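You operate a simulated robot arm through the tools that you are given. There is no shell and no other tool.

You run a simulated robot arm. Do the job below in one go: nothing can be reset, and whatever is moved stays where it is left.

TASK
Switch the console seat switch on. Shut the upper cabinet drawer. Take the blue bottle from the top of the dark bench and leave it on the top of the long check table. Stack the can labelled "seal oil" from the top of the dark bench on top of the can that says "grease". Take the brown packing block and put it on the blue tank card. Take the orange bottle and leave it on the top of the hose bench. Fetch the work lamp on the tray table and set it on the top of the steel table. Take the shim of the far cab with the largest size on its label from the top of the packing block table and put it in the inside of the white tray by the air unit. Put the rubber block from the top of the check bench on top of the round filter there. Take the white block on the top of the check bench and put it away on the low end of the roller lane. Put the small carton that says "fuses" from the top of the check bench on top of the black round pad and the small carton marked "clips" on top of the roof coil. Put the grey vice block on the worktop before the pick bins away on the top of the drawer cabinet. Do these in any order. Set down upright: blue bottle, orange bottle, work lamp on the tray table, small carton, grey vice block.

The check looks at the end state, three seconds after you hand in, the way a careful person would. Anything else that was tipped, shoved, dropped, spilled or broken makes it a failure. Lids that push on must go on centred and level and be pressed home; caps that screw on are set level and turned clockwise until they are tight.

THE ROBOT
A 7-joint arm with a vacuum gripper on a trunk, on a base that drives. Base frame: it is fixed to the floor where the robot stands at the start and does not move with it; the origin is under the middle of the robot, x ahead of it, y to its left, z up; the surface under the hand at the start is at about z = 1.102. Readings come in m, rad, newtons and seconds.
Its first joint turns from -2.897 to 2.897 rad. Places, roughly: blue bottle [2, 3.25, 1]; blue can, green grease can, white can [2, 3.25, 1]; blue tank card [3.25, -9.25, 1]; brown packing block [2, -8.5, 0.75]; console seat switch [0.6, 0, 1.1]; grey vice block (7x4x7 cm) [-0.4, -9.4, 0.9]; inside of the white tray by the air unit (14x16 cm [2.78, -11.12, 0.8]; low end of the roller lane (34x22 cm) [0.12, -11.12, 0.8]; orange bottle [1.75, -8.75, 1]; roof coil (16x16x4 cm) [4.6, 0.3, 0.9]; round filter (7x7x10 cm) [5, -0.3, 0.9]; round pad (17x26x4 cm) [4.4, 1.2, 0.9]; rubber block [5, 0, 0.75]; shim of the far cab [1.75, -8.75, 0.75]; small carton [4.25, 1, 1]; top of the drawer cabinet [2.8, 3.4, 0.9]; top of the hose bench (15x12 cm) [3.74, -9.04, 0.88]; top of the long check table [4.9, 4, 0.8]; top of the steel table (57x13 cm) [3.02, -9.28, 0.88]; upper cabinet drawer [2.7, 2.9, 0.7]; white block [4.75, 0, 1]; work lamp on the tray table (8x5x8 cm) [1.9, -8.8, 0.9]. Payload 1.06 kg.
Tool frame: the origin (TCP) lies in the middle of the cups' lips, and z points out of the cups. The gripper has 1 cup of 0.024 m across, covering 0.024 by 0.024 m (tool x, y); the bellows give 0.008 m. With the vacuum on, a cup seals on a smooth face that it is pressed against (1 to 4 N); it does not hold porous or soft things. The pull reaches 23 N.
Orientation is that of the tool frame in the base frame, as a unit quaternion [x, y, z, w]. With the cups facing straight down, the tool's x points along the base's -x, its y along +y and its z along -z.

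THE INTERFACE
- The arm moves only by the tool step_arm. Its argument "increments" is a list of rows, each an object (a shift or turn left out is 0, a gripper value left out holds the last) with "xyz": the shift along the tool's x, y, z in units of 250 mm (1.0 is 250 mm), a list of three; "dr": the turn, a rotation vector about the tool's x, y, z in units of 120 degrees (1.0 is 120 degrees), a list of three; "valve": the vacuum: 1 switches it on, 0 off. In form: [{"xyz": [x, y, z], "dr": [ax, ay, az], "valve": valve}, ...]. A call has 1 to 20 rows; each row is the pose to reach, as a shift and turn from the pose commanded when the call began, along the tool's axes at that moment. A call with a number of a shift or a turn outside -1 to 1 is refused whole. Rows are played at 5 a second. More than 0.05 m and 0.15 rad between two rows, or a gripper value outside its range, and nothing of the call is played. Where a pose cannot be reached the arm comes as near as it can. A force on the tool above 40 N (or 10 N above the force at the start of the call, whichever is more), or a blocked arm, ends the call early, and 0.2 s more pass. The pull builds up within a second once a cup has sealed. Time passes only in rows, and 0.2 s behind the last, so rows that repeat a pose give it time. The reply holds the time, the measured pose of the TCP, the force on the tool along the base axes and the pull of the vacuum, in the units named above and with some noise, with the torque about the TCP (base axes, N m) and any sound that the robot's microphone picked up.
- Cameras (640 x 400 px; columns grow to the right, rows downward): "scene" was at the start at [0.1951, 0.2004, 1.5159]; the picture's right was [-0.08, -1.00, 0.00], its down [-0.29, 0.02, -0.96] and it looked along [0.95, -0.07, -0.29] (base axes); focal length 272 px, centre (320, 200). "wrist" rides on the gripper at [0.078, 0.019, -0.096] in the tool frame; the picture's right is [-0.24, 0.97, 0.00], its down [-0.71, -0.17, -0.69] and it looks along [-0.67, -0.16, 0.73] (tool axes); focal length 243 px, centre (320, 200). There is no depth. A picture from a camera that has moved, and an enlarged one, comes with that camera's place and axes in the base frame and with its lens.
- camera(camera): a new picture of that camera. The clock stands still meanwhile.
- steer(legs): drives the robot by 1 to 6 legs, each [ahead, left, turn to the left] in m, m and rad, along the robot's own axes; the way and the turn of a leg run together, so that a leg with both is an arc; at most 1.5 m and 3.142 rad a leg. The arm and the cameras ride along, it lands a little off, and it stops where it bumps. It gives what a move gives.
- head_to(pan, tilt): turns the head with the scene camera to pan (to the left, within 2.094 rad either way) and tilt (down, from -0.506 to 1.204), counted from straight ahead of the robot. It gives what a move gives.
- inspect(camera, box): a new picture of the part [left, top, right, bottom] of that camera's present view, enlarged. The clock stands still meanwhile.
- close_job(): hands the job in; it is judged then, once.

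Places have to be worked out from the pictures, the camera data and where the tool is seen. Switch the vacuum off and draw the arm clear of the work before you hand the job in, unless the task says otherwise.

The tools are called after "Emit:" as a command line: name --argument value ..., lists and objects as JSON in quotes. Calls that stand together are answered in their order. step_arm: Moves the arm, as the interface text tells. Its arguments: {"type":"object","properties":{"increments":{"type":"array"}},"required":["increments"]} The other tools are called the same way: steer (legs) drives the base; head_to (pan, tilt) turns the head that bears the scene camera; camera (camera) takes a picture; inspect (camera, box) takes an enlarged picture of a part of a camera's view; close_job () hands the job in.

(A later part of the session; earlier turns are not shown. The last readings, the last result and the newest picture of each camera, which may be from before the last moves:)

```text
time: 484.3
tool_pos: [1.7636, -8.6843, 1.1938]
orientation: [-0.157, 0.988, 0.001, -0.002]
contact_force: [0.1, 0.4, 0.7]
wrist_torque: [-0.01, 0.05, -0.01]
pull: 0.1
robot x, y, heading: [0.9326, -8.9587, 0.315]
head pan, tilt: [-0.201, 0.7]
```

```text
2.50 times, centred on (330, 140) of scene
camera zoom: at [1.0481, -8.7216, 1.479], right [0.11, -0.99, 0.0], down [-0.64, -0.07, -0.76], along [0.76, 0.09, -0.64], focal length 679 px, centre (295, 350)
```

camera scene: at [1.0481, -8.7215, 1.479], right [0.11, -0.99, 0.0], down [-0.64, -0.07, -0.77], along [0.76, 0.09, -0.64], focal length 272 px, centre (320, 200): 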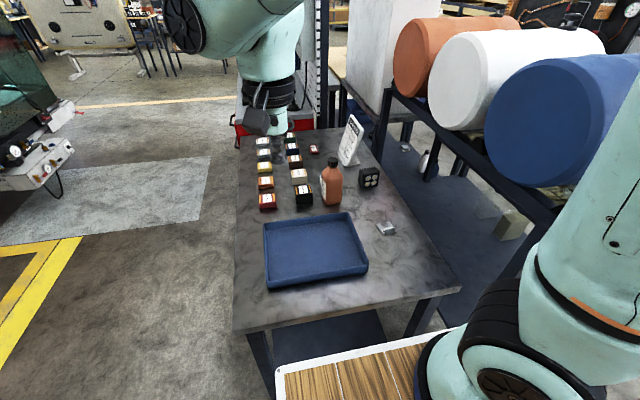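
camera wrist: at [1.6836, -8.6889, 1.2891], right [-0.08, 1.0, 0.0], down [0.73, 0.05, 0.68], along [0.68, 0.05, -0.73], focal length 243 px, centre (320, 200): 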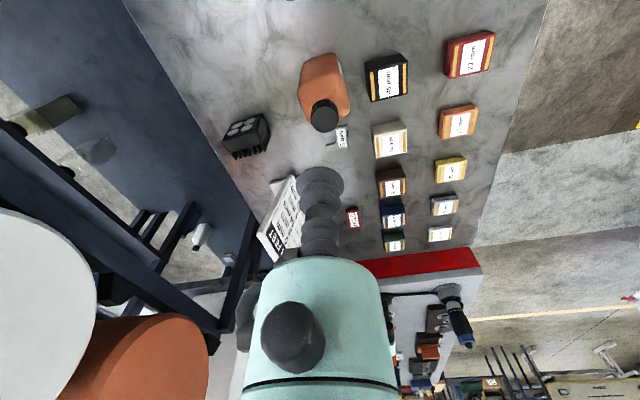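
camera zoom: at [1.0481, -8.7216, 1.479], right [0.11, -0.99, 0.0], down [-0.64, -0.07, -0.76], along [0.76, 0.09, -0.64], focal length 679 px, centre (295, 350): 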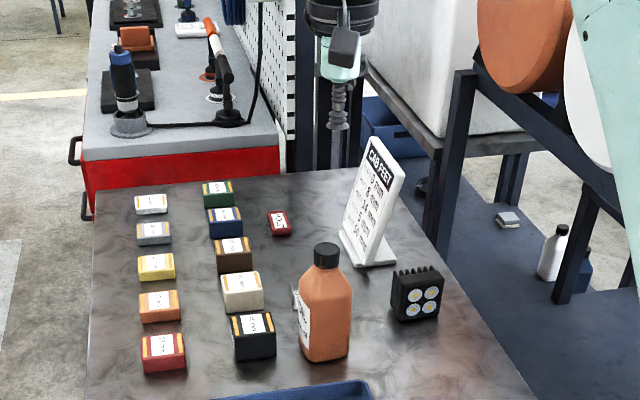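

The wrist view shows shim B beside the bottle. I zoom in on it.

Emit:
inspect --camera "wrist" --box '[290, 90, 370, 160]'

Emit:
inspect --camera "wrist" --box '[200, 20, 500, 260]'

```text
5.71 times, centred on (330, 125) of wrist
camera zoom: at [1.6836, -8.6889, 1.2891], right [-0.08, 1.0, 0.0], down [0.73, 0.05, 0.68], along [0.68, 0.05, -0.73], focal length 1386 px, centre (263, 629)
```

zoom: 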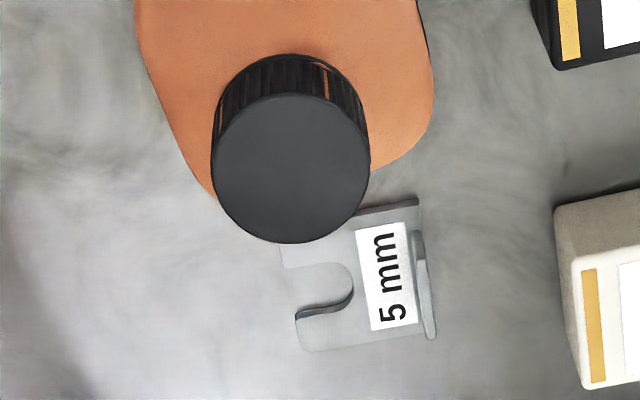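

```text
1.67 times, centred on (350, 140) of wrist
camera zoom: at [1.6836, -8.6889, 1.2891], right [-0.08, 1.0, 0.0], down [0.73, 0.05, 0.68], along [0.68, 0.05, -0.73], focal length 404 px, centre (270, 300)
```

zoom: 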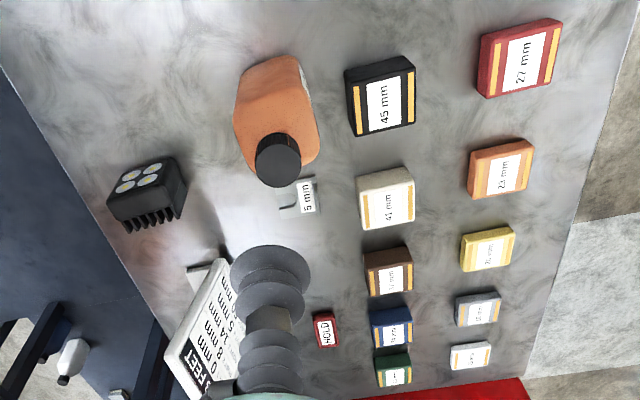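

Shim B reads 5 mm, larger than the 4 mm one. The bottle cap is at (1.815, −8.675, 1.004); I position above it and check.

Emit:
step_arm --increments '[{"xyz": [-0.1, -0.014, 0.1]}, {"xyz": [-0.207, -0.028, 0.2]}, {"xyz": [-0.207, -0.028, 0.35]}, {"xyz": [-0.207, -0.028, 0.5]}, {"xyz": [-0.207, -0.028, 0.5]}]'

Emit:
camera --camera "wrist"

Emit:
inspect --camera "scene" --box '[280, 60, 420, 220]'

```text
time: 485.5
tool_pos: [1.8143, -8.6745, 1.0672]
orientation: [-0.156, 0.988, 0.001, -0.002]
contact_force: [-0.3, -0.7, 0.1]
wrist_torque: [-0.03, -0.02, -0.02]
pull: 0.1
robot x, y, heading: [0.9297, -8.9587, 0.312]
head pan, tilt: [-0.201, 0.7]
```

```text
taken
camera wrist: at [1.7347, -8.6796, 1.1636], right [-0.08, 1.0, 0.0], down [0.73, 0.05, 0.68], along [0.68, 0.05, -0.73], focal length 243 px, centre (320, 200)
```

wrist: 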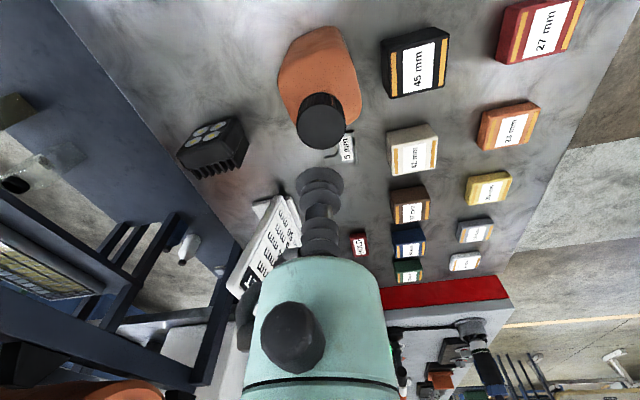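

```text
2.50 times, centred on (350, 140) of scene
camera zoom: at [1.0481, -8.7216, 1.479], right [0.11, -0.99, 0.0], down [-0.64, -0.07, -0.76], along [0.76, 0.09, -0.64], focal length 679 px, centre (245, 350)
```

zoom: 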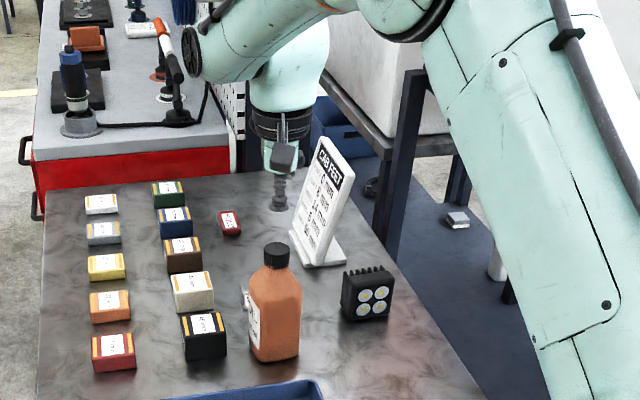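

Aligned within 2 mm. I descend with vacuum on.

Emit:
step_arm --increments '[{"xyz": [0.004, 0.004, 0.1], "valve": 1}, {"xyz": [0.004, 0.004, 0.18], "valve": 1}, {"xyz": [0.004, 0.004, 0.21], "valve": 1}, {"xyz": [0.004, 0.004, 0.23], "valve": 1}, {"xyz": [0.004, 0.004, 0.245], "valve": 1}, {"xyz": [0.004, 0.004, 0.245], "valve": 1}]'

```text
time: 486.9
tool_pos: [1.8128, -8.6738, 1.0095]
orientation: [-0.157, 0.988, 0.001, -0.002]
contact_force: [-1.6, -0.5, 17.0]
wrist_torque: [-0.03, -0.06, 0.03]
pull: 22.4
robot x, y, heading: [0.9336, -8.9595, 0.315]
head pan, tilt: [-0.201, 0.7]
```

Sealed. I lift the bottle straight up and draw it in.

Emit:
step_arm --increments '[{"xyz": [0, 0, -0.04], "valve": 1}, {"xyz": [0, 0, -0.16], "valve": 1}, {"xyz": [0, 0, -0.32], "valve": 1}, {"xyz": [0, 0, -0.48], "valve": 1}, {"xyz": [0, 0, -0.64], "valve": 1}, {"xyz": [0, 0, -0.8], "valve": 1}, {"xyz": [0.05, 0, -0.96], "valve": 1}, {"xyz": [0.2, 0, -1.0], "valve": 1}, {"xyz": [0.38, 0, -1.0], "valve": 1}, {"xyz": [0.56, 0, -1.0], "valve": 1}, {"xyz": [0.74, 0, -1.0], "valve": 1}, {"xyz": [0.92, 0, -1.0], "valve": 1}]'

Emit:
step_arm --increments '[{"xyz": [0.15, 0, -0.05], "valve": 1}, {"xyz": [0.3, 0, -0.1], "valve": 1}, {"xyz": [0.45, 0, -0.1], "valve": 1}, {"xyz": [0.45, 0, -0.1], "valve": 1}]'

Emit:
camera --camera "wrist"

Emit:
camera --camera "scene"

```text
time: 489.5
tool_pos: [1.5955, -8.7459, 1.2565]
orientation: [-0.156, 0.988, 0.001, -0.004]
contact_force: [0.5, -1.2, -6.6]
wrist_torque: [0.02, 0.03, 0.05]
pull: 23.7
robot x, y, heading: [0.9307, -8.9597, 0.313]
head pan, tilt: [-0.201, 0.7]
```

```text
time: 490.5
tool_pos: [1.4884, -8.781, 1.2828]
orientation: [-0.155, 0.988, 0.001, -0.003]
contact_force: [0.1, 0.1, -5.7]
wrist_torque: [0.01, -0.03, 0.02]
pull: 22.8
robot x, y, heading: [0.9317, -8.9617, 0.309]
head pan, tilt: [-0.201, 0.7]
```

```text
taken
camera wrist: at [1.4083, -8.7858, 1.3785], right [-0.08, 1.0, 0.0], down [0.73, 0.05, 0.68], along [0.68, 0.05, -0.73], focal length 243 px, centre (320, 200)
```

wrist: 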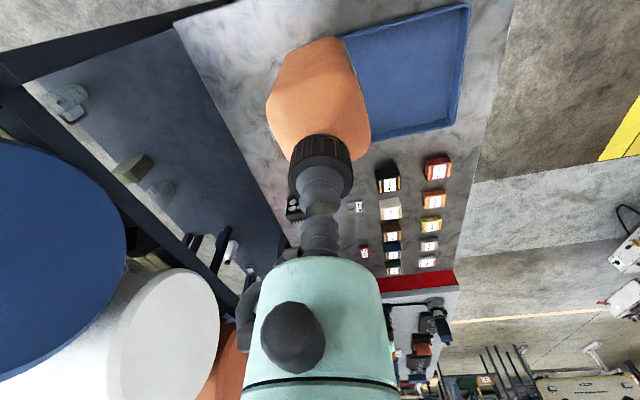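

```text
taken
camera scene: at [1.0484, -8.7214, 1.4789], right [0.11, -0.99, 0.0], down [-0.64, -0.07, -0.76], along [0.76, 0.09, -0.64], focal length 272 px, centre (320, 200)
```

scene: 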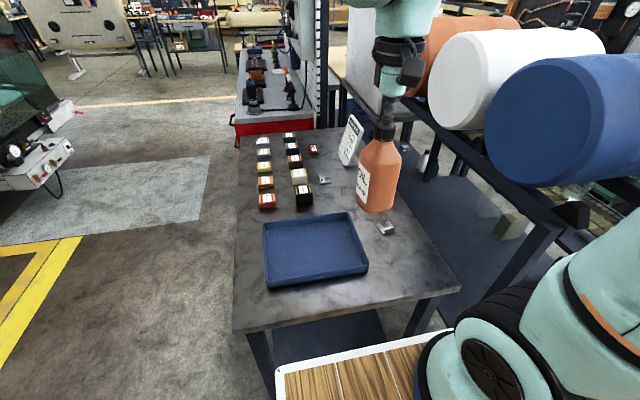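

The bottle is held (5.8 N). I back out, strafe south into the aisle, and drive east toward the hose bench near (3.74, −9.04).

Emit:
steer --legs '[[-0.45, 0, 0], [0, -0.85, 0], [0, -0.8, 0], [1.1, 0, 0]]'

Emit:
head_to --pan 0.2 --tilt 0.4

Emit:
camera --camera "scene"

```text
time: 506.4
tool_pos: [2.6257, -10.13, 1.2835]
orientation: [-0.16, 0.987, 0.0, -0.003]
contact_force: [0.4, -0.7, -5.0]
wrist_torque: [-0.04, -0.02, 0.0]
pull: 23.1
robot x, y, heading: [2.07, -10.3148, 0.32]
head pan, tilt: [-0.201, 0.7]
```

```text
time: 507.3
tool_pos: [2.6243, -10.1301, 1.2815]
orientation: [-0.159, 0.987, 0.001, -0.002]
contact_force: [0.9, -0.4, -6.1]
wrist_torque: [0.02, 0.0, 0.02]
pull: 22.6
robot x, y, heading: [2.0741, -10.3077, 0.325]
head pan, tilt: [0.201, 0.4]
```

```text
taken
camera scene: at [2.1807, -10.0386, 1.5058], right [0.5, -0.87, 0.0], down [-0.34, -0.19, -0.92], along [0.8, 0.46, -0.39], focal length 272 px, centre (320, 200)
```

scene: 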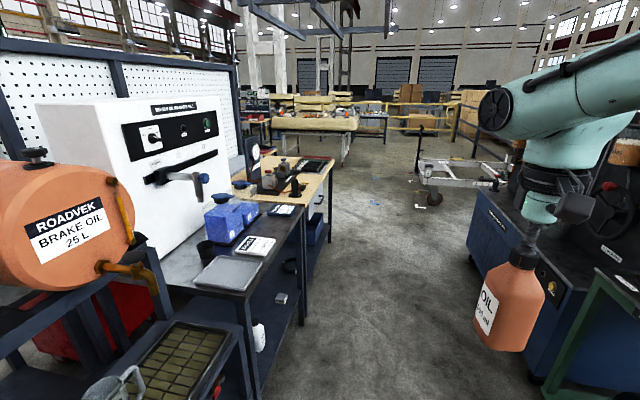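

The aisle's north side shows the oil tank, a steel table with a tester and blue box, then the wooden bench. I zoom in on the cards and surfaces there.

Emit:
inspect --camera "scene" --box '[180, 130, 340, 300]'

```text
2.35 times, centred on (260, 215) of scene
camera zoom: at [2.1807, -10.0386, 1.5058], right [0.5, -0.87, 0.0], down [-0.34, -0.19, -0.92], along [0.8, 0.46, -0.39], focal length 639 px, centre (461, 165)
```

zoom: 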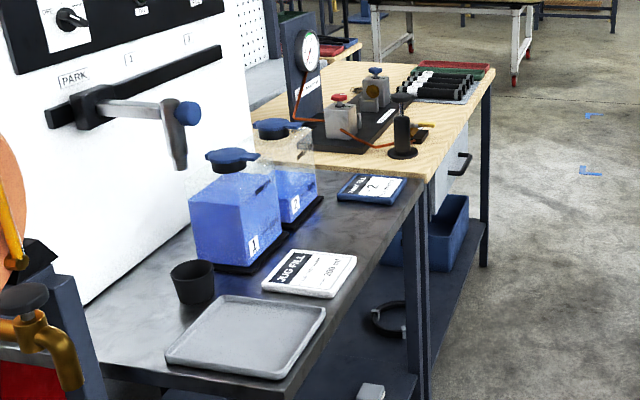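

The blue-framed card at about (3.24, −9.20) is the "blue tank card". I drive on to the hose bench and turn to face it.

Emit:
steer --legs '[[1.0, 0, 0], [0.98, 0, 0], [0, 0, 1.56]]'

Emit:
head_to --pan 0.0 --tilt 0.7

Emit:
camera --camera "scene"

Emit:
camera --camera "wrist"

```text
time: 521.0
tool_pos: [3.7775, -9.1415, 1.2835]
orientation: [0.805, -0.593, 0.002, 0.002]
contact_force: [-0.4, -0.2, -6.1]
wrist_torque: [-0.01, 0.02, 0.01]
pull: 22.9
robot x, y, heading: [3.9483, -9.6952, 1.872]
head pan, tilt: [0.201, 0.4]
```

```text
time: 521.8
tool_pos: [3.7775, -9.1413, 1.282]
orientation: [0.805, -0.593, 0.001, 0.002]
contact_force: [-0.2, -0.1, -5.0]
wrist_torque: [0.0, 0.03, -0.02]
pull: 22.8
robot x, y, heading: [3.9494, -9.6989, 1.874]
head pan, tilt: [0.0, 0.7]
```

```text
taken
camera scene: at [3.6954, -9.588, 1.479], right [0.95, 0.3, 0.0], down [0.19, -0.61, -0.77], along [-0.23, 0.73, -0.64], focal length 272 px, centre (320, 200)
```

scene: 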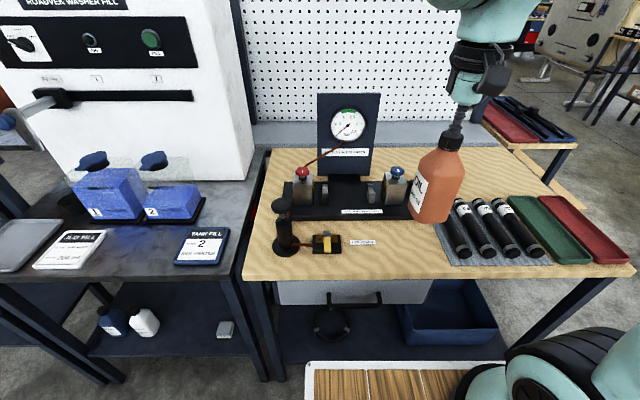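

```text
taken
camera wrist: at [3.7825, -9.2196, 1.3786], right [-1.0, -0.06, 0.0], down [-0.05, 0.73, 0.68], along [-0.04, 0.68, -0.73], focal length 243 px, centre (320, 200)
```

wrist: 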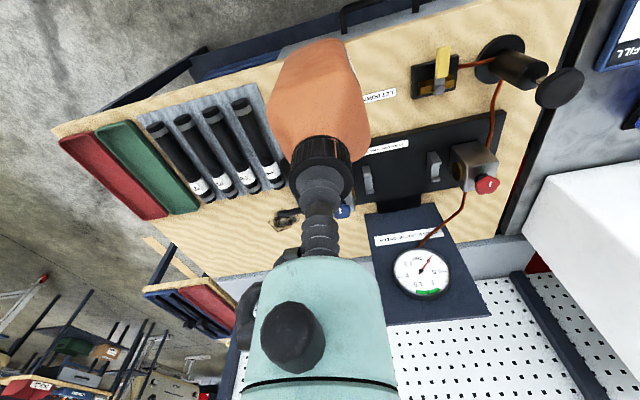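

The free 15×12 cm spot is between the small label and the black rods, at (3.74, −9.04). I move the bottle over it and lower part way.

Emit:
step_arm --increments '[{"xyz": [-0.15, 0.008, 0], "valve": 1}, {"xyz": [-0.3, 0.016, 0], "valve": 1}, {"xyz": [-0.431, 0.023, 0.0], "valve": 1}, {"xyz": [-0.431, 0.023, 0.15], "valve": 1}, {"xyz": [-0.431, 0.023, 0.3], "valve": 1}, {"xyz": [-0.431, 0.023, 0.45], "valve": 1}, {"xyz": [-0.431, 0.023, 0.6], "valve": 1}, {"xyz": [-0.431, 0.023, 0.75], "valve": 1}, {"xyz": [-0.431, 0.023, 0.75], "valve": 1}]'

Emit:
camera --camera "scene"

Emit:
camera --camera "wrist"

```text
time: 523.8
tool_pos: [3.74, -9.0409, 1.0952]
orientation: [0.805, -0.594, 0.001, 0.002]
contact_force: [-0.2, 0.0, -4.4]
wrist_torque: [0.03, 0.01, -0.01]
pull: 23.0
robot x, y, heading: [3.9468, -9.7023, 1.875]
head pan, tilt: [0.0, 0.7]
```

```text
taken
camera scene: at [3.6955, -9.5881, 1.479], right [0.95, 0.3, 0.0], down [0.19, -0.62, -0.76], along [-0.23, 0.73, -0.64], focal length 272 px, centre (320, 200)
```

scene: 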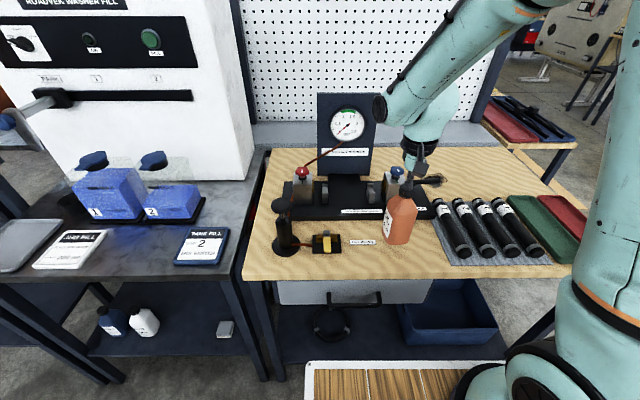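

```text
taken
camera wrist: at [3.7447, -9.1198, 1.1907], right [-1.0, -0.06, 0.0], down [-0.04, 0.73, 0.68], along [-0.04, 0.68, -0.73], focal length 243 px, centre (320, 200)
```

wrist: 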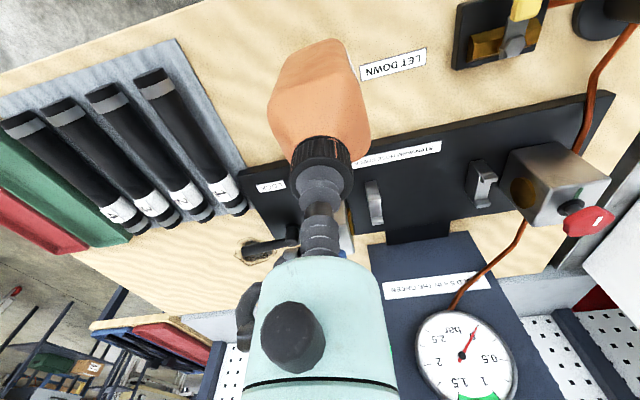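

The bottle hovers over the free spot, clear of the rods and the black base. I lower it to contact.

Emit:
step_arm --increments '[{"xyz": [0.03, 0, 0.06], "valve": 1}, {"xyz": [0.03, 0, 0.12], "valve": 1}, {"xyz": [0.03, 0, 0.17], "valve": 1}, {"xyz": [0.03, 0, 0.2], "valve": 1}, {"xyz": [0.03, 0, 0.2], "valve": 1}]'

Emit:
inspect --camera "scene" --box '[330, 150, 480, 270]'

```text
time: 525.0
tool_pos: [3.7426, -9.0476, 1.0453]
orientation: [0.805, -0.593, 0.002, 0.003]
contact_force: [-1.6, 0.3, 12.4]
wrist_torque: [0.03, -0.02, -0.05]
pull: 22.9
robot x, y, heading: [3.9501, -9.6992, 1.871]
head pan, tilt: [0.0, 0.7]
```

```text
3.33 times, centred on (405, 210) of scene
camera zoom: at [3.6955, -9.5886, 1.479], right [0.95, 0.3, 0.0], down [0.19, -0.61, -0.77], along [-0.23, 0.73, -0.64], focal length 906 px, centre (37, 167)
```

zoom: 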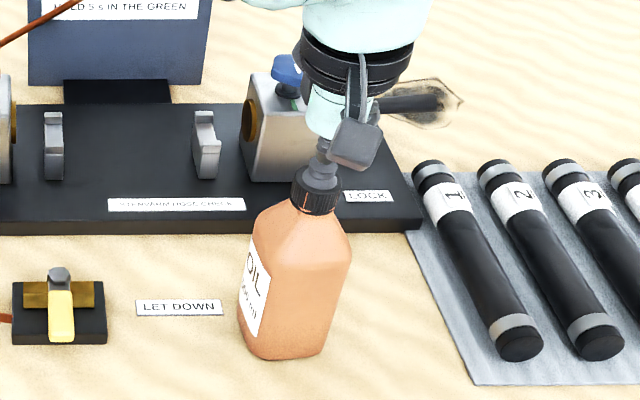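

It touches down with 12 N at z 1.045. I release and rise.

Emit:
step_arm --increments '[{"xyz": [0, 0, 0], "valve": 0}, {"xyz": [0, 0, 0], "valve": 0}, {"xyz": [0, 0, 0], "valve": 0}, {"xyz": [0, 0, -0.02], "valve": 0}, {"xyz": [0, 0, -0.06], "valve": 0}, {"xyz": [0, 0, -0.18], "valve": 0}, {"xyz": [0, 0, -0.34], "valve": 0}, {"xyz": [0, 0, -0.5], "valve": 0}, {"xyz": [0, 0, -0.66], "valve": 0}, {"xyz": [0.1, 0, -0.8], "valve": 0}, {"xyz": [0.25, 0, -0.85], "valve": 0}, {"xyz": [0.4, 0, -0.85], "valve": 0}]'

Emit:
camera --camera "scene"

```text
time: 527.6
tool_pos: [3.7726, -9.1429, 1.2578]
orientation: [0.805, -0.593, 0.002, 0.003]
contact_force: [-1.1, 0.5, 0.8]
wrist_torque: [-0.04, -0.02, 0.0]
pull: 0.1
robot x, y, heading: [3.9492, -9.695, 1.873]
head pan, tilt: [0.0, 0.7]
```

```text
taken
camera scene: at [3.6952, -9.5876, 1.4789], right [0.95, 0.3, 0.0], down [0.19, -0.62, -0.76], along [-0.23, 0.73, -0.64], focal length 272 px, centre (320, 200)
```

scene: 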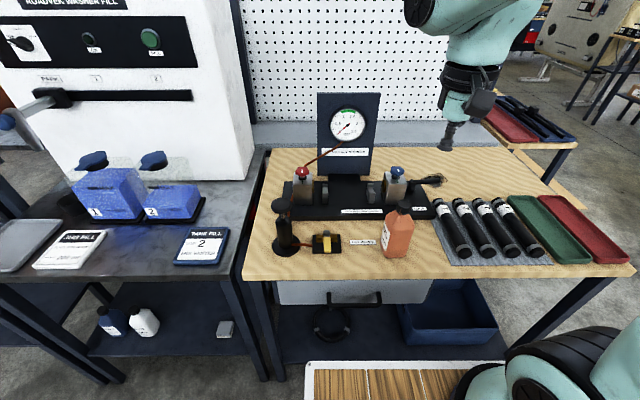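

The orange bottle stands on the hose bench. I also noted the tank card at ≈(3.225, −9.200) and free steel-table space at ≈(3.055, −9.26). I go back to the tray table.

Emit:
steer --legs '[[0, 0, -1.56], [-1.1, 0, 0], [-1.0, 0, 0], [-1.0, 0, 0]]'

```text
time: 546.6
tool_pos: [1.5372, -10.4083, 1.2583]
orientation: [-0.14, 0.99, 0.0, -0.003]
contact_force: [0.1, 0.7, -0.3]
wrist_torque: [0.01, 0.01, 0.01]
pull: 0.1
robot x, y, heading: [0.978, -10.5733, 0.28]
head pan, tilt: [0.0, 0.7]
```

Emit:
steer --legs '[[0, 0.8, 0.034], [0, 0.75, 0], [0.44, 0, 0]]'

Emit:
head_to --pan -0.2 --tilt 0.7

Emit:
camera --camera "scene"

Emit:
camera --camera "wrist"

```text
time: 556.9
tool_pos: [1.478, -8.7581, 1.2582]
orientation: [-0.156, 0.988, 0.0, -0.003]
contact_force: [0.8, -1.0, 0.1]
wrist_torque: [0.0, -0.02, 0.01]
pull: 0.0
robot x, y, heading: [0.924, -8.943, 0.315]
head pan, tilt: [0.0, 0.7]
```

```text
time: 557.6
tool_pos: [1.4784, -8.7579, 1.2584]
orientation: [-0.156, 0.988, 0.001, -0.003]
contact_force: [0.8, 0.0, 0.5]
wrist_torque: [0.0, -0.02, -0.03]
pull: 0.1
robot x, y, heading: [0.9241, -8.9443, 0.309]
head pan, tilt: [-0.201, 0.7]
```

```text
taken
camera scene: at [1.0399, -8.7044, 1.479], right [0.11, -0.99, 0.0], down [-0.64, -0.07, -0.76], along [0.76, 0.09, -0.64], focal length 272 px, centre (320, 200)
```

scene: 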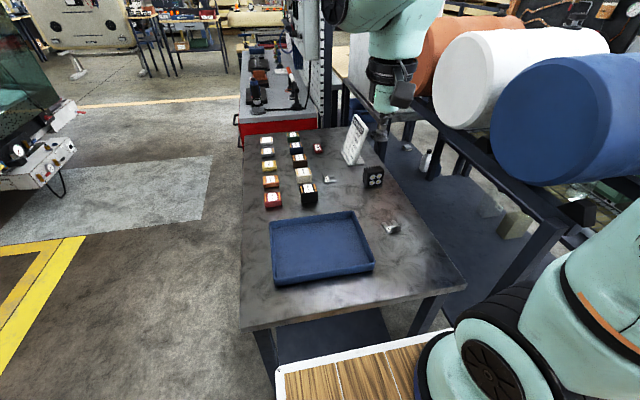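

```text
taken
camera wrist: at [1.3978, -8.763, 1.3535], right [-0.08, 1.0, 0.0], down [0.73, 0.06, 0.68], along [0.68, 0.05, -0.73], focal length 243 px, centre (320, 200)
```

wrist: 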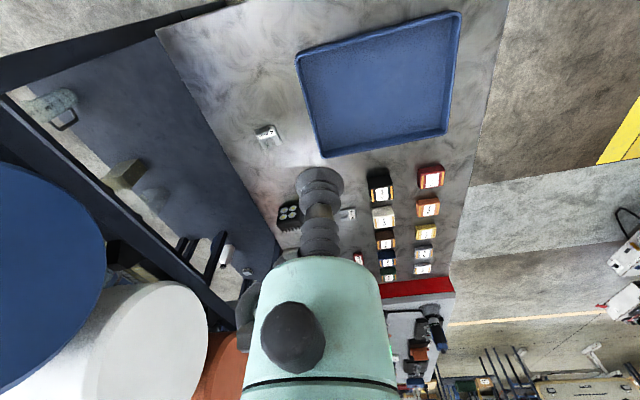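

The brown block is out of reach from the west end; the north side is better for the block, lamp and shim. I drive round to the north side and face the table.

Emit:
steer --legs '[[-0.35, 0, 0], [0, 0.85, 0], [1.4, 0, 0], [0, 0, -1.571]]'

Emit:
head_to --pan 0.0 --tilt 0.7

Emit:
camera --camera "scene"

Emit:
camera --camera "wrist"

```text
time: 574.4
tool_pos: [1.8346, -8.3574, 1.257]
orientation: [0.587, 0.81, 0.003, -0.002]
contact_force: [0.0, 0.5, 0.5]
wrist_torque: [-0.02, 0.0, -0.04]
pull: 0.0
robot x, y, heading: [1.6524, -7.8075, -1.251]
head pan, tilt: [-0.201, 0.7]
```

```text
time: 575.2
tool_pos: [1.8334, -8.3567, 1.2579]
orientation: [0.587, 0.81, 0.002, -0.002]
contact_force: [0.3, 0.6, -0.6]
wrist_torque: [-0.01, 0.01, 0.0]
pull: 0.0
robot x, y, heading: [1.6449, -7.802, -1.253]
head pan, tilt: [0.0, 0.7]
```

```text
taken
camera scene: at [1.9073, -7.9158, 1.479], right [-0.95, -0.31, 0.0], down [-0.2, 0.61, -0.76], along [0.24, -0.73, -0.64], focal length 272 px, centre (320, 200)
```

scene: 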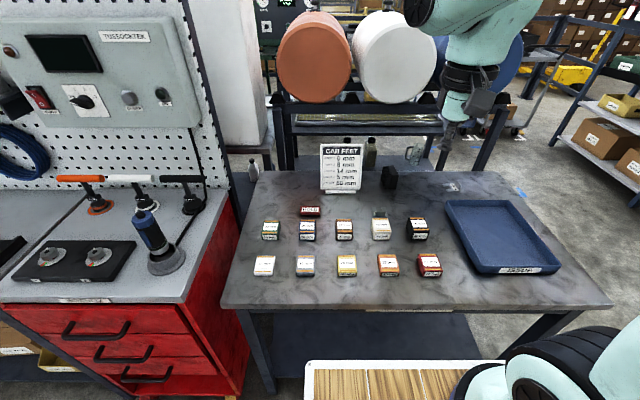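

```text
taken
camera wrist: at [1.8276, -8.2762, 1.3535], right [1.0, 0.08, 0.0], down [0.06, -0.73, 0.68], along [0.05, -0.68, -0.73], focal length 243 px, centre (320, 200)
```

wrist: 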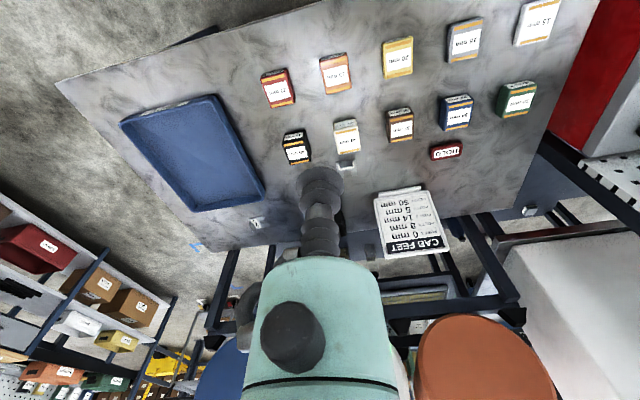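

I have a good view from the north. I zoom in on the blocks, shims and lamp.

Emit:
inspect --camera "scene" --box '[240, 140, 480, 290]'

Emit:
inspect --camera "wrist" --box '[230, 40, 480, 240]'

```text
2.67 times, centred on (360, 215) of scene
camera zoom: at [1.9073, -7.9158, 1.479], right [-0.95, -0.31, 0.0], down [-0.2, 0.61, -0.76], along [0.24, -0.73, -0.64], focal length 725 px, centre (213, 160)
```

zoom: 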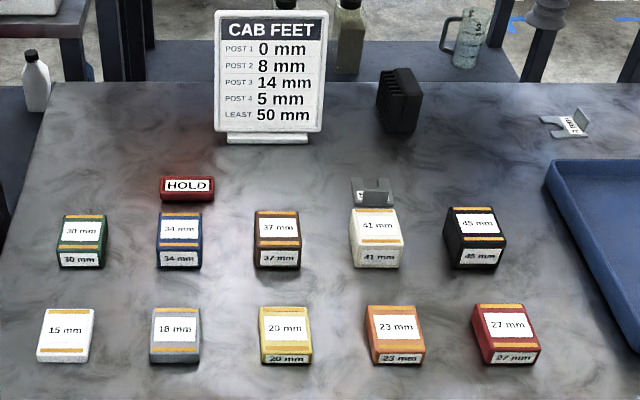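

```text
2.00 times, centred on (355, 140) of wrist
camera zoom: at [1.8276, -8.2762, 1.3535], right [1.0, 0.08, 0.0], down [0.06, -0.73, 0.68], along [0.05, -0.68, -0.73], focal length 485 px, centre (250, 320)
```

zoom: 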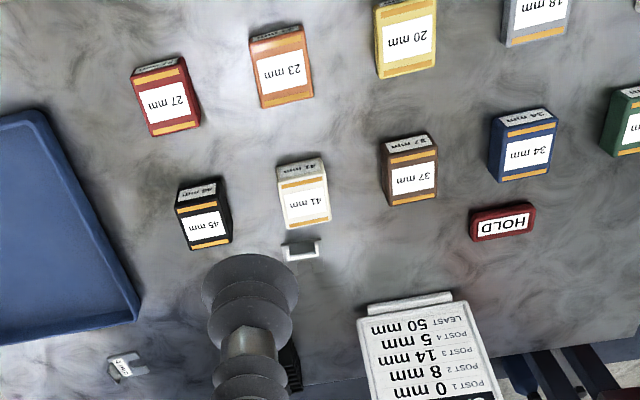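

Readings: brown is 37 mm; the shims are 5 mm (behind the 41 mm block) and 4 mm. I move above the brown block.

Emit:
step_arm --increments '[{"xyz": [-0.15, 0.11, 0]}, {"xyz": [-0.3, 0.22, 0]}, {"xyz": [-0.45, 0.33, 0.1]}, {"xyz": [-0.6, 0.43, 0.2]}, {"xyz": [-0.757, 0.536, 0.3]}, {"xyz": [-0.757, 0.536, 0.45]}, {"xyz": [-0.757, 0.536, 0.6]}, {"xyz": [-0.757, 0.536, 0.75]}, {"xyz": [-0.757, 0.536, 0.85]}, {"xyz": [-0.757, 0.536, 0.85]}]'

Emit:
camera --camera "wrist"

Emit:
inspect --camera "scene" --box '[260, 130, 440, 290]'

```text
refused: row 3 steps farther than a row can; nothing moved
```

```text
taken
camera wrist: at [1.8276, -8.2762, 1.3535], right [1.0, 0.08, 0.0], down [0.06, -0.73, 0.68], along [0.05, -0.68, -0.73], focal length 243 px, centre (320, 200)
```

wrist: 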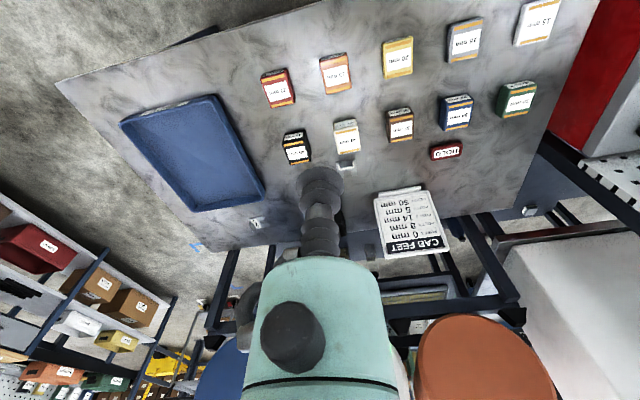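

```text
2.50 times, centred on (350, 210) of scene
camera zoom: at [1.9073, -7.9158, 1.479], right [-0.95, -0.31, 0.0], down [-0.2, 0.61, -0.76], along [0.24, -0.73, -0.64], focal length 679 px, centre (245, 175)
```

zoom: 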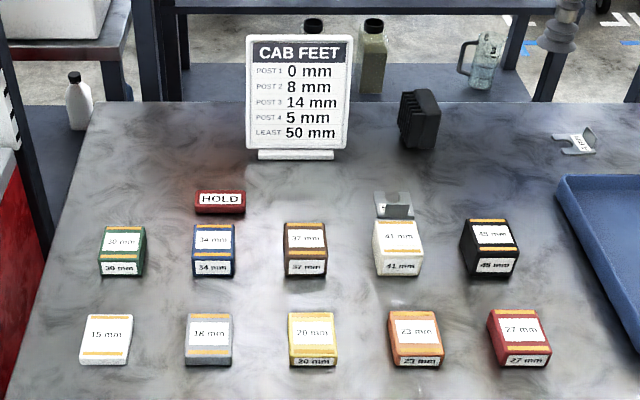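

Some rows were too long; I repeat with shorter steps.

Emit:
step_arm --increments '[{"xyz": [-0.13, 0.09, 0]}, {"xyz": [-0.26, 0.18, 0]}, {"xyz": [-0.38, 0.27, 0.06]}, {"xyz": [-0.51, 0.36, 0.12]}, {"xyz": [-0.64, 0.45, 0.18]}, {"xyz": [-0.757, 0.536, 0.26]}, {"xyz": [-0.757, 0.536, 0.4]}, {"xyz": [-0.757, 0.536, 0.55]}, {"xyz": [-0.757, 0.536, 0.7]}, {"xyz": [-0.757, 0.536, 0.85]}, {"xyz": [-0.757, 0.536, 0.85]}]'

Emit:
camera --camera "wrist"

Emit:
inspect --camera "scene" --box '[260, 130, 440, 290]'

```text
time: 577.6
tool_pos: [2.0205, -8.4925, 1.0439]
orientation: [0.586, 0.81, 0.002, -0.001]
contact_force: [0.2, -0.6, -0.3]
wrist_torque: [-0.02, -0.04, 0.01]
pull: 0.0
robot x, y, heading: [1.6486, -7.8042, -1.253]
head pan, tilt: [0.0, 0.7]
```

```text
taken
camera wrist: at [2.0136, -8.4122, 1.1404], right [1.0, 0.08, 0.0], down [0.06, -0.73, 0.68], along [0.05, -0.68, -0.73], focal length 243 px, centre (320, 200)
```

wrist: 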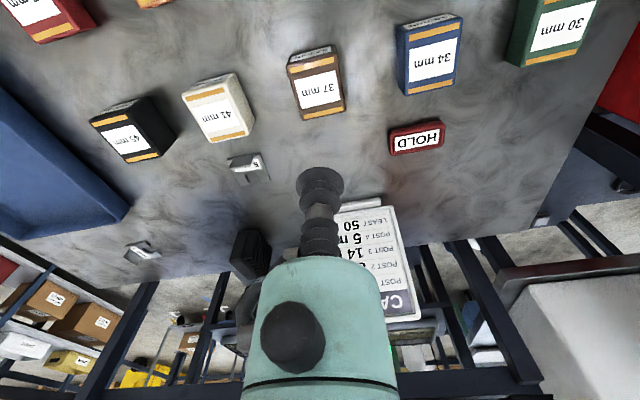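

```text
2.50 times, centred on (350, 210) of scene
camera zoom: at [1.9073, -7.9158, 1.479], right [-0.95, -0.31, 0.0], down [-0.2, 0.61, -0.76], along [0.24, -0.73, -0.64], focal length 679 px, centre (245, 175)
```

zoom: 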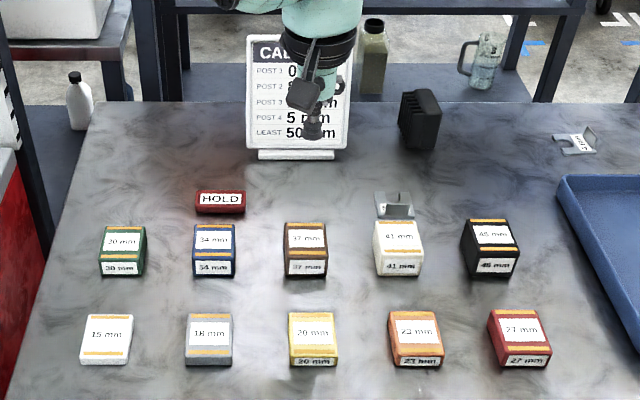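

Brown top is (2.0195, −8.500, 0.880). I descend and pick it up.

Emit:
step_arm --increments '[{"xyz": [-0.027, -0.013, 0.15], "valve": 1}, {"xyz": [-0.027, -0.013, 0.3], "valve": 1}, {"xyz": [-0.027, -0.013, 0.45], "valve": 1}, {"xyz": [-0.027, -0.013, 0.58], "valve": 1}, {"xyz": [-0.027, -0.013, 0.63], "valve": 1}, {"xyz": [-0.027, -0.013, 0.65], "valve": 1}, {"xyz": [-0.027, -0.013, 0.665], "valve": 1}, {"xyz": [-0.027, -0.013, 0.665], "valve": 1}, {"xyz": [-0.027, -0.013, 0.665], "valve": 1}]'

```text
time: 579.6
tool_pos: [2.0205, -8.5012, 0.8791]
orientation: [0.587, 0.81, 0.001, -0.001]
contact_force: [0.2, -0.8, 0.1]
wrist_torque: [0.0, -0.04, -0.02]
pull: 23.0
robot x, y, heading: [1.6461, -7.803, -1.251]
head pan, tilt: [0.0, 0.7]
```

Sealed. I lift the brown block and retract.

Emit:
step_arm --increments '[{"xyz": [0, 0, -0.05], "valve": 1}, {"xyz": [0, 0, -0.2], "valve": 1}, {"xyz": [0, 0, -0.38], "valve": 1}, {"xyz": [0, 0, -0.56], "valve": 1}, {"xyz": [0, 0, -0.74], "valve": 1}, {"xyz": [0, 0, -0.92], "valve": 1}, {"xyz": [0.12, -0.08, -1.0], "valve": 1}, {"xyz": [0.26, -0.16, -1.0], "valve": 1}, {"xyz": [0.4, -0.24, -1.0], "valve": 1}, {"xyz": [0.54, -0.32, -1.0], "valve": 1}, {"xyz": [0.68, -0.4, -1.0], "valve": 1}, {"xyz": [0.8, -0.5, -1.0], "valve": 1}]'

Emit:
step_arm --increments '[{"xyz": [0, 0, -0.15], "valve": 1}, {"xyz": [0, 0, -0.3], "valve": 1}, {"xyz": [0, 0, -0.5], "valve": 1}]'

Emit:
camera --camera "scene"

```text
time: 582.2
tool_pos: [1.8383, -8.3503, 1.1297]
orientation: [0.587, 0.81, 0.002, -0.002]
contact_force: [0.8, -0.2, -2.2]
wrist_torque: [0.0, -0.01, 0.0]
pull: 23.1
robot x, y, heading: [1.6478, -7.8036, -1.256]
head pan, tilt: [0.0, 0.7]
```

```text
time: 583.0
tool_pos: [1.8389, -8.3514, 1.2551]
orientation: [0.586, 0.81, 0.003, -0.003]
contact_force: [-0.7, -0.8, -1.7]
wrist_torque: [-0.01, -0.03, 0.01]
pull: 23.3
robot x, y, heading: [1.6477, -7.8055, -1.256]
head pan, tilt: [0.0, 0.7]
```

```text
taken
camera scene: at [1.9074, -7.9161, 1.4789], right [-0.95, -0.31, 0.0], down [-0.2, 0.61, -0.76], along [0.24, -0.73, -0.64], focal length 272 px, centre (320, 200)
```

scene: 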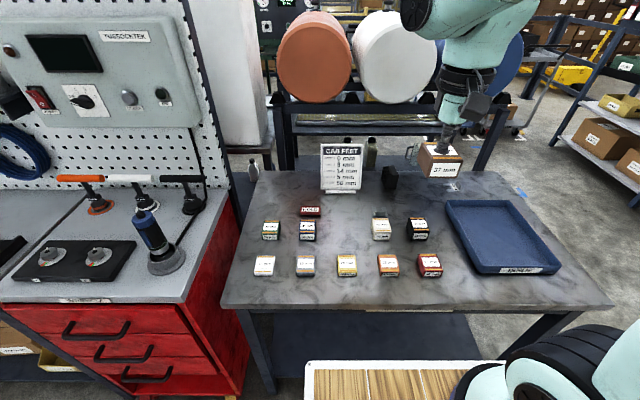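

I carry it round the west end and into the south aisle to the tank card.

Emit:
steer --legs '[[0, -1.45, 0], [0, 0, 1.568], [0, -1.25, 0], [0, -1.22, 0], [1.3, 0, 0], [1.22, 0, 0]]'

Emit:
steer --legs '[[0, 0, 1.565]]'

Emit:
head_to --pan 0.0 --tilt 0.75

Emit:
camera --camera "scene"

Emit:
camera --camera "wrist"

```text
time: 617.6
tool_pos: [4.011, -9.5676, 1.2543]
orientation: [-0.167, 0.986, 0.001, -0.003]
contact_force: [-0.8, -0.1, -1.0]
wrist_torque: [-0.01, -0.02, -0.02]
pull: 22.7
robot x, y, heading: [3.4693, -9.7657, 0.339]
head pan, tilt: [0.0, 0.7]
```

```text
time: 621.8
tool_pos: [3.2734, -9.2215, 1.2551]
orientation: [0.812, -0.584, 0.002, 0.003]
contact_force: [-0.3, -0.4, -1.6]
wrist_torque: [0.02, 0.01, 0.0]
pull: 22.7
robot x, y, heading: [3.4688, -9.7647, 1.896]
head pan, tilt: [0.0, 0.7]
```

```text
time: 622.4
tool_pos: [3.273, -9.2208, 1.2553]
orientation: [0.812, -0.584, 0.002, 0.003]
contact_force: [-0.1, 0.6, -2.7]
wrist_torque: [-0.01, -0.03, 0.01]
pull: 22.8
robot x, y, heading: [3.4675, -9.7684, 1.893]
head pan, tilt: [0.0, 0.75]
```

```text
taken
camera scene: at [3.2117, -9.6637, 1.4748], right [0.95, 0.32, 0.0], down [0.22, -0.65, -0.73], along [-0.23, 0.69, -0.68], focal length 272 px, centre (320, 200)
```

scene: 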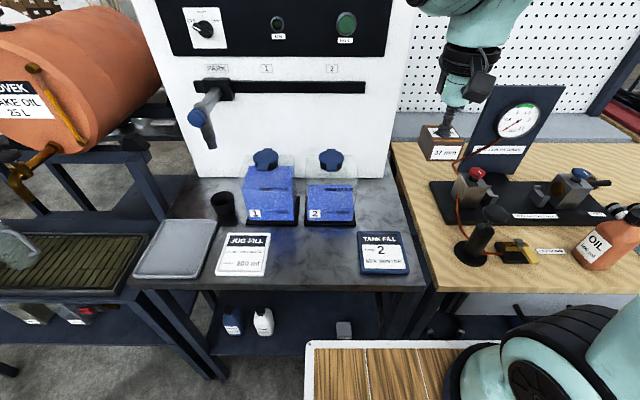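

```text
taken
camera wrist: at [3.2799, -9.2997, 1.3502], right [-1.0, -0.09, 0.0], down [-0.06, 0.73, 0.68], along [-0.06, 0.68, -0.73], focal length 243 px, centre (320, 200)
```

wrist: 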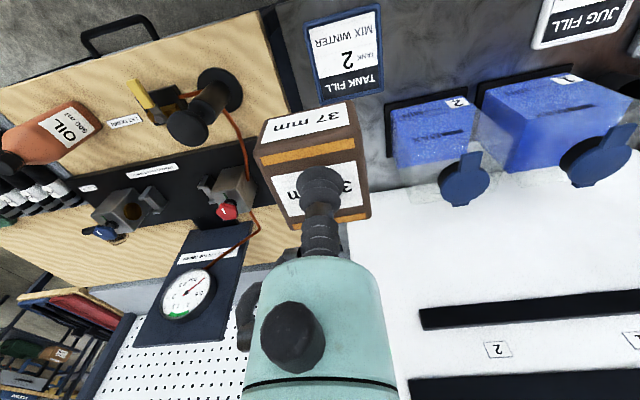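

The card reads "TANK FILL – tank 2" on a blue board, centred at (3.230, −9.199). I move the block over it and lower part way.

Emit:
step_arm --increments '[{"xyz": [-0.07, 0.07, 0], "valve": 1}, {"xyz": [-0.138, 0.135, 0.05], "valve": 1}, {"xyz": [-0.138, 0.135, 0.2], "valve": 1}, {"xyz": [-0.138, 0.135, 0.35], "valve": 1}, {"xyz": [-0.138, 0.135, 0.5], "valve": 1}, {"xyz": [-0.138, 0.135, 0.65], "valve": 1}, {"xyz": [-0.138, 0.135, 0.8], "valve": 1}, {"xyz": [-0.138, 0.135, 0.95], "valve": 1}, {"xyz": [-0.138, 0.135, 1.0], "valve": 1}]'

Emit:
step_arm --increments '[{"xyz": [0, 0, 0.1], "valve": 1}, {"xyz": [0, 0, 0.2], "valve": 1}, {"xyz": [0, 0, 0.2], "valve": 1}]'

Emit:
inspect --camera "scene" --box '[300, 150, 480, 290]'

Emit:
camera --camera "wrist"

```text
time: 624.4
tool_pos: [3.2304, -9.201, 1.0035]
orientation: [0.811, -0.584, 0.002, 0.002]
contact_force: [-0.2, 0.3, -0.7]
wrist_torque: [-0.05, -0.01, 0.02]
pull: 22.8
robot x, y, heading: [3.4668, -9.7664, 1.893]
head pan, tilt: [0.0, 0.75]
```

```text
time: 625.2
tool_pos: [3.2298, -9.2012, 0.9541]
orientation: [0.811, -0.585, 0.002, 0.002]
contact_force: [-0.2, 0.0, -1.5]
wrist_torque: [0.0, -0.01, 0.0]
pull: 22.8
robot x, y, heading: [3.4665, -9.7694, 1.899]
head pan, tilt: [0.0, 0.75]
```

```text
2.86 times, centred on (390, 220) of scene
camera zoom: at [3.2117, -9.6638, 1.4747], right [0.95, 0.32, 0.0], down [0.22, -0.65, -0.73], along [-0.23, 0.69, -0.68], focal length 776 px, centre (120, 143)
```

zoom: 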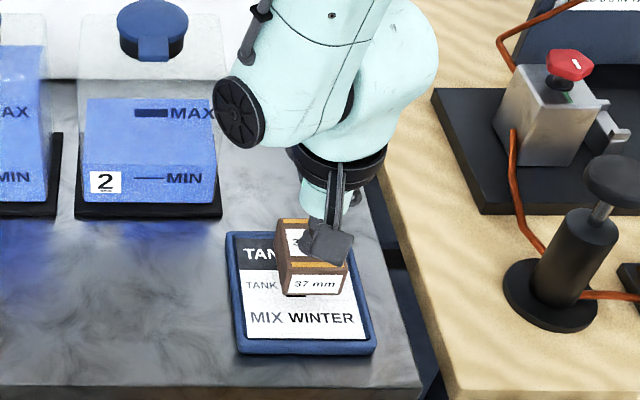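

```text
taken
camera wrist: at [3.2371, -9.2795, 1.0504], right [-1.0, -0.09, 0.0], down [-0.06, 0.73, 0.68], along [-0.06, 0.68, -0.73], focal length 243 px, centre (320, 200)
```

wrist: 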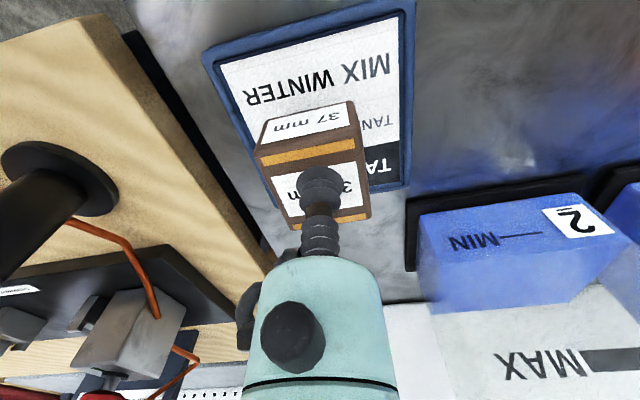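

The block is over the card's middle. I lower to contact.

Emit:
step_arm --increments '[{"xyz": [0.016, -0.012, 0.05], "valve": 1}, {"xyz": [0.016, -0.012, 0.08], "valve": 1}, {"xyz": [0.016, -0.012, 0.1], "valve": 1}, {"xyz": [0.016, -0.012, 0.11], "valve": 1}, {"xyz": [0.016, -0.012, 0.11], "valve": 1}]'

```text
time: 626.4
tool_pos: [3.2331, -9.2042, 0.927]
orientation: [0.811, -0.584, 0.002, 0.002]
contact_force: [0.3, -1.5, 10.1]
wrist_torque: [0.06, 0.0, 0.02]
pull: 22.9
robot x, y, heading: [3.4668, -9.7639, 1.888]
head pan, tilt: [0.0, 0.75]
```

Contact at 0.927. I release and rise.

Emit:
step_arm --increments '[{"xyz": [0, 0, 0], "valve": 0}, {"xyz": [0, 0, 0], "valve": 0}, {"xyz": [0, 0, 0], "valve": 0}, {"xyz": [0, 0, -0.02], "valve": 0}, {"xyz": [0, 0, -0.06], "valve": 0}, {"xyz": [0, 0, -0.2], "valve": 0}, {"xyz": [0, 0, -0.38], "valve": 0}, {"xyz": [0, 0, -0.56], "valve": 0}, {"xyz": [0, 0, -0.74], "valve": 0}, {"xyz": [0, 0, -0.92], "valve": 0}, {"xyz": [0, 0, -1.0], "valve": 0}]'

Emit:
camera --camera "scene"

Emit:
camera --camera "wrist"

```text
time: 628.8
tool_pos: [3.2333, -9.2021, 1.1774]
orientation: [0.812, -0.584, 0.003, 0.002]
contact_force: [-0.2, 0.2, 0.5]
wrist_torque: [-0.01, -0.03, 0.01]
pull: 0.1
robot x, y, heading: [3.4666, -9.7676, 1.895]
head pan, tilt: [0.0, 0.75]
```

```text
taken
camera scene: at [3.2116, -9.6635, 1.4747], right [0.95, 0.32, 0.0], down [0.22, -0.65, -0.73], along [-0.23, 0.69, -0.68], focal length 272 px, centre (320, 200)
```

scene: 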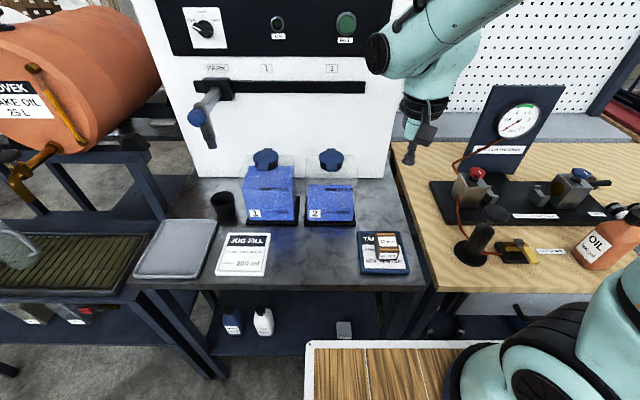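

```text
taken
camera wrist: at [3.24, -9.2812, 1.2732], right [-1.0, -0.09, 0.0], down [-0.06, 0.73, 0.68], along [-0.06, 0.68, -0.73], focal length 243 px, centre (320, 200)
```

wrist: 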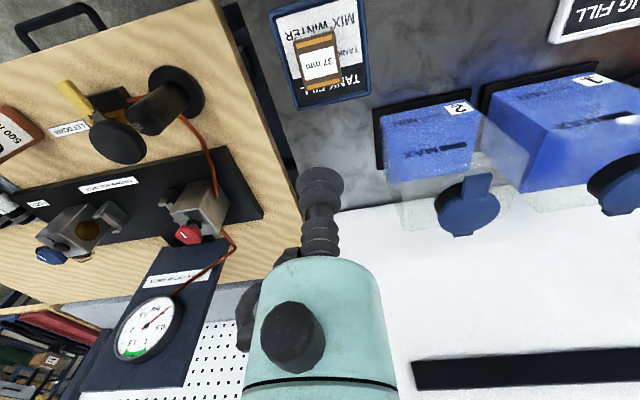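

The brown block lies on the tank card. I go back to the north side of the tray table for the lamp.

Emit:
step_arm --increments '[{"xyz": [0.1, 0, -0.1]}, {"xyz": [0.2, -0.05, -0.2]}, {"xyz": [0.25, -0.1, -0.3]}]'

Emit:
steer --legs '[[0, 0, -1.578], [-1.3, 0, 0], [-1.25, 0, 0], [0, 1.25, 0], [0, 1.25, 0], [1.4, 0, 0]]'

Emit:
steer --legs '[[0, 0, -1.571]]'

Emit:
head_to --pan 0.0 --tilt 0.7

Emit:
camera --camera "scene"

Emit:
camera --camera "wrist"

```text
time: 629.6
tool_pos: [3.2778, -9.2549, 1.2527]
orientation: [0.812, -0.584, 0.002, 0.002]
contact_force: [-0.5, 0.5, -0.3]
wrist_torque: [-0.02, -0.07, 0.03]
pull: 0.0
robot x, y, heading: [3.4661, -9.7661, 1.893]
head pan, tilt: [0.0, 0.75]
```

```text
time: 664.2
tool_pos: [2.114, -7.6197, 1.2542]
orientation: [-0.149, 0.989, 0.0, -0.003]
contact_force: [0.0, 0.3, -0.8]
wrist_torque: [-0.01, 0.0, -0.04]
pull: 0.1
robot x, y, heading: [1.5966, -7.7946, 0.303]
head pan, tilt: [0.0, 0.75]
```

```text
time: 668.4
tool_pos: [1.7755, -8.3142, 1.2536]
orientation: [0.592, 0.806, 0.002, 0.0]
contact_force: [0.2, -0.3, 0.1]
wrist_torque: [-0.01, -0.02, 0.01]
pull: 0.0
robot x, y, heading: [1.5983, -7.7988, -1.263]
head pan, tilt: [0.0, 0.75]
```

```text
time: 669.1
tool_pos: [1.7751, -8.3139, 1.2543]
orientation: [0.592, 0.806, 0.002, -0.003]
contact_force: [-0.1, 1.2, 0.1]
wrist_torque: [-0.05, 0.01, 0.05]
pull: 0.0
robot x, y, heading: [1.5938, -7.7995, -1.271]
head pan, tilt: [0.0, 0.7]
```

```text
taken
camera scene: at [1.853, -7.9129, 1.479], right [-0.95, -0.3, 0.0], down [-0.19, 0.61, -0.76], along [0.23, -0.73, -0.64], focal length 272 px, centre (320, 200)
```

scene: 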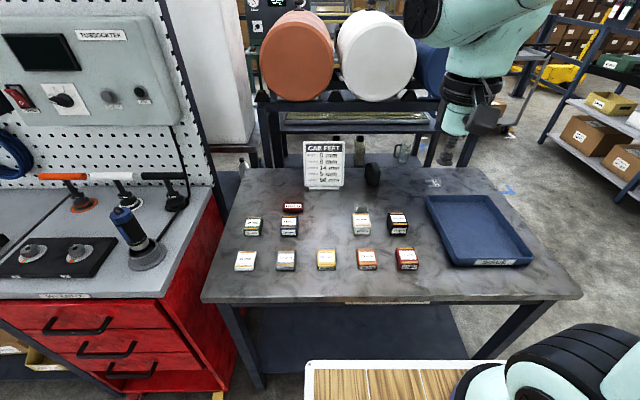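

```text
taken
camera wrist: at [1.7687, -8.2334, 1.3491], right [1.0, 0.07, 0.0], down [0.05, -0.73, 0.68], along [0.05, -0.68, -0.73], focal length 243 px, centre (320, 200)
```

wrist: 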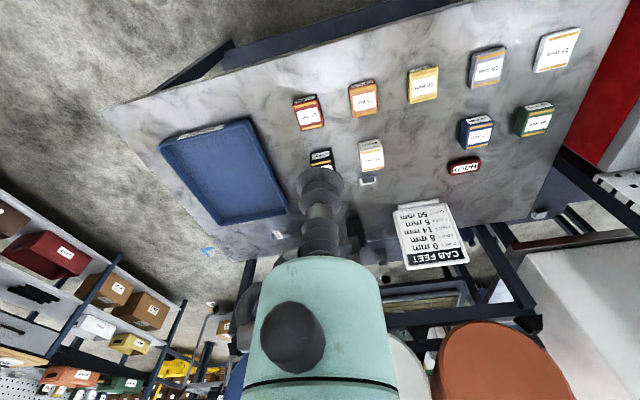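

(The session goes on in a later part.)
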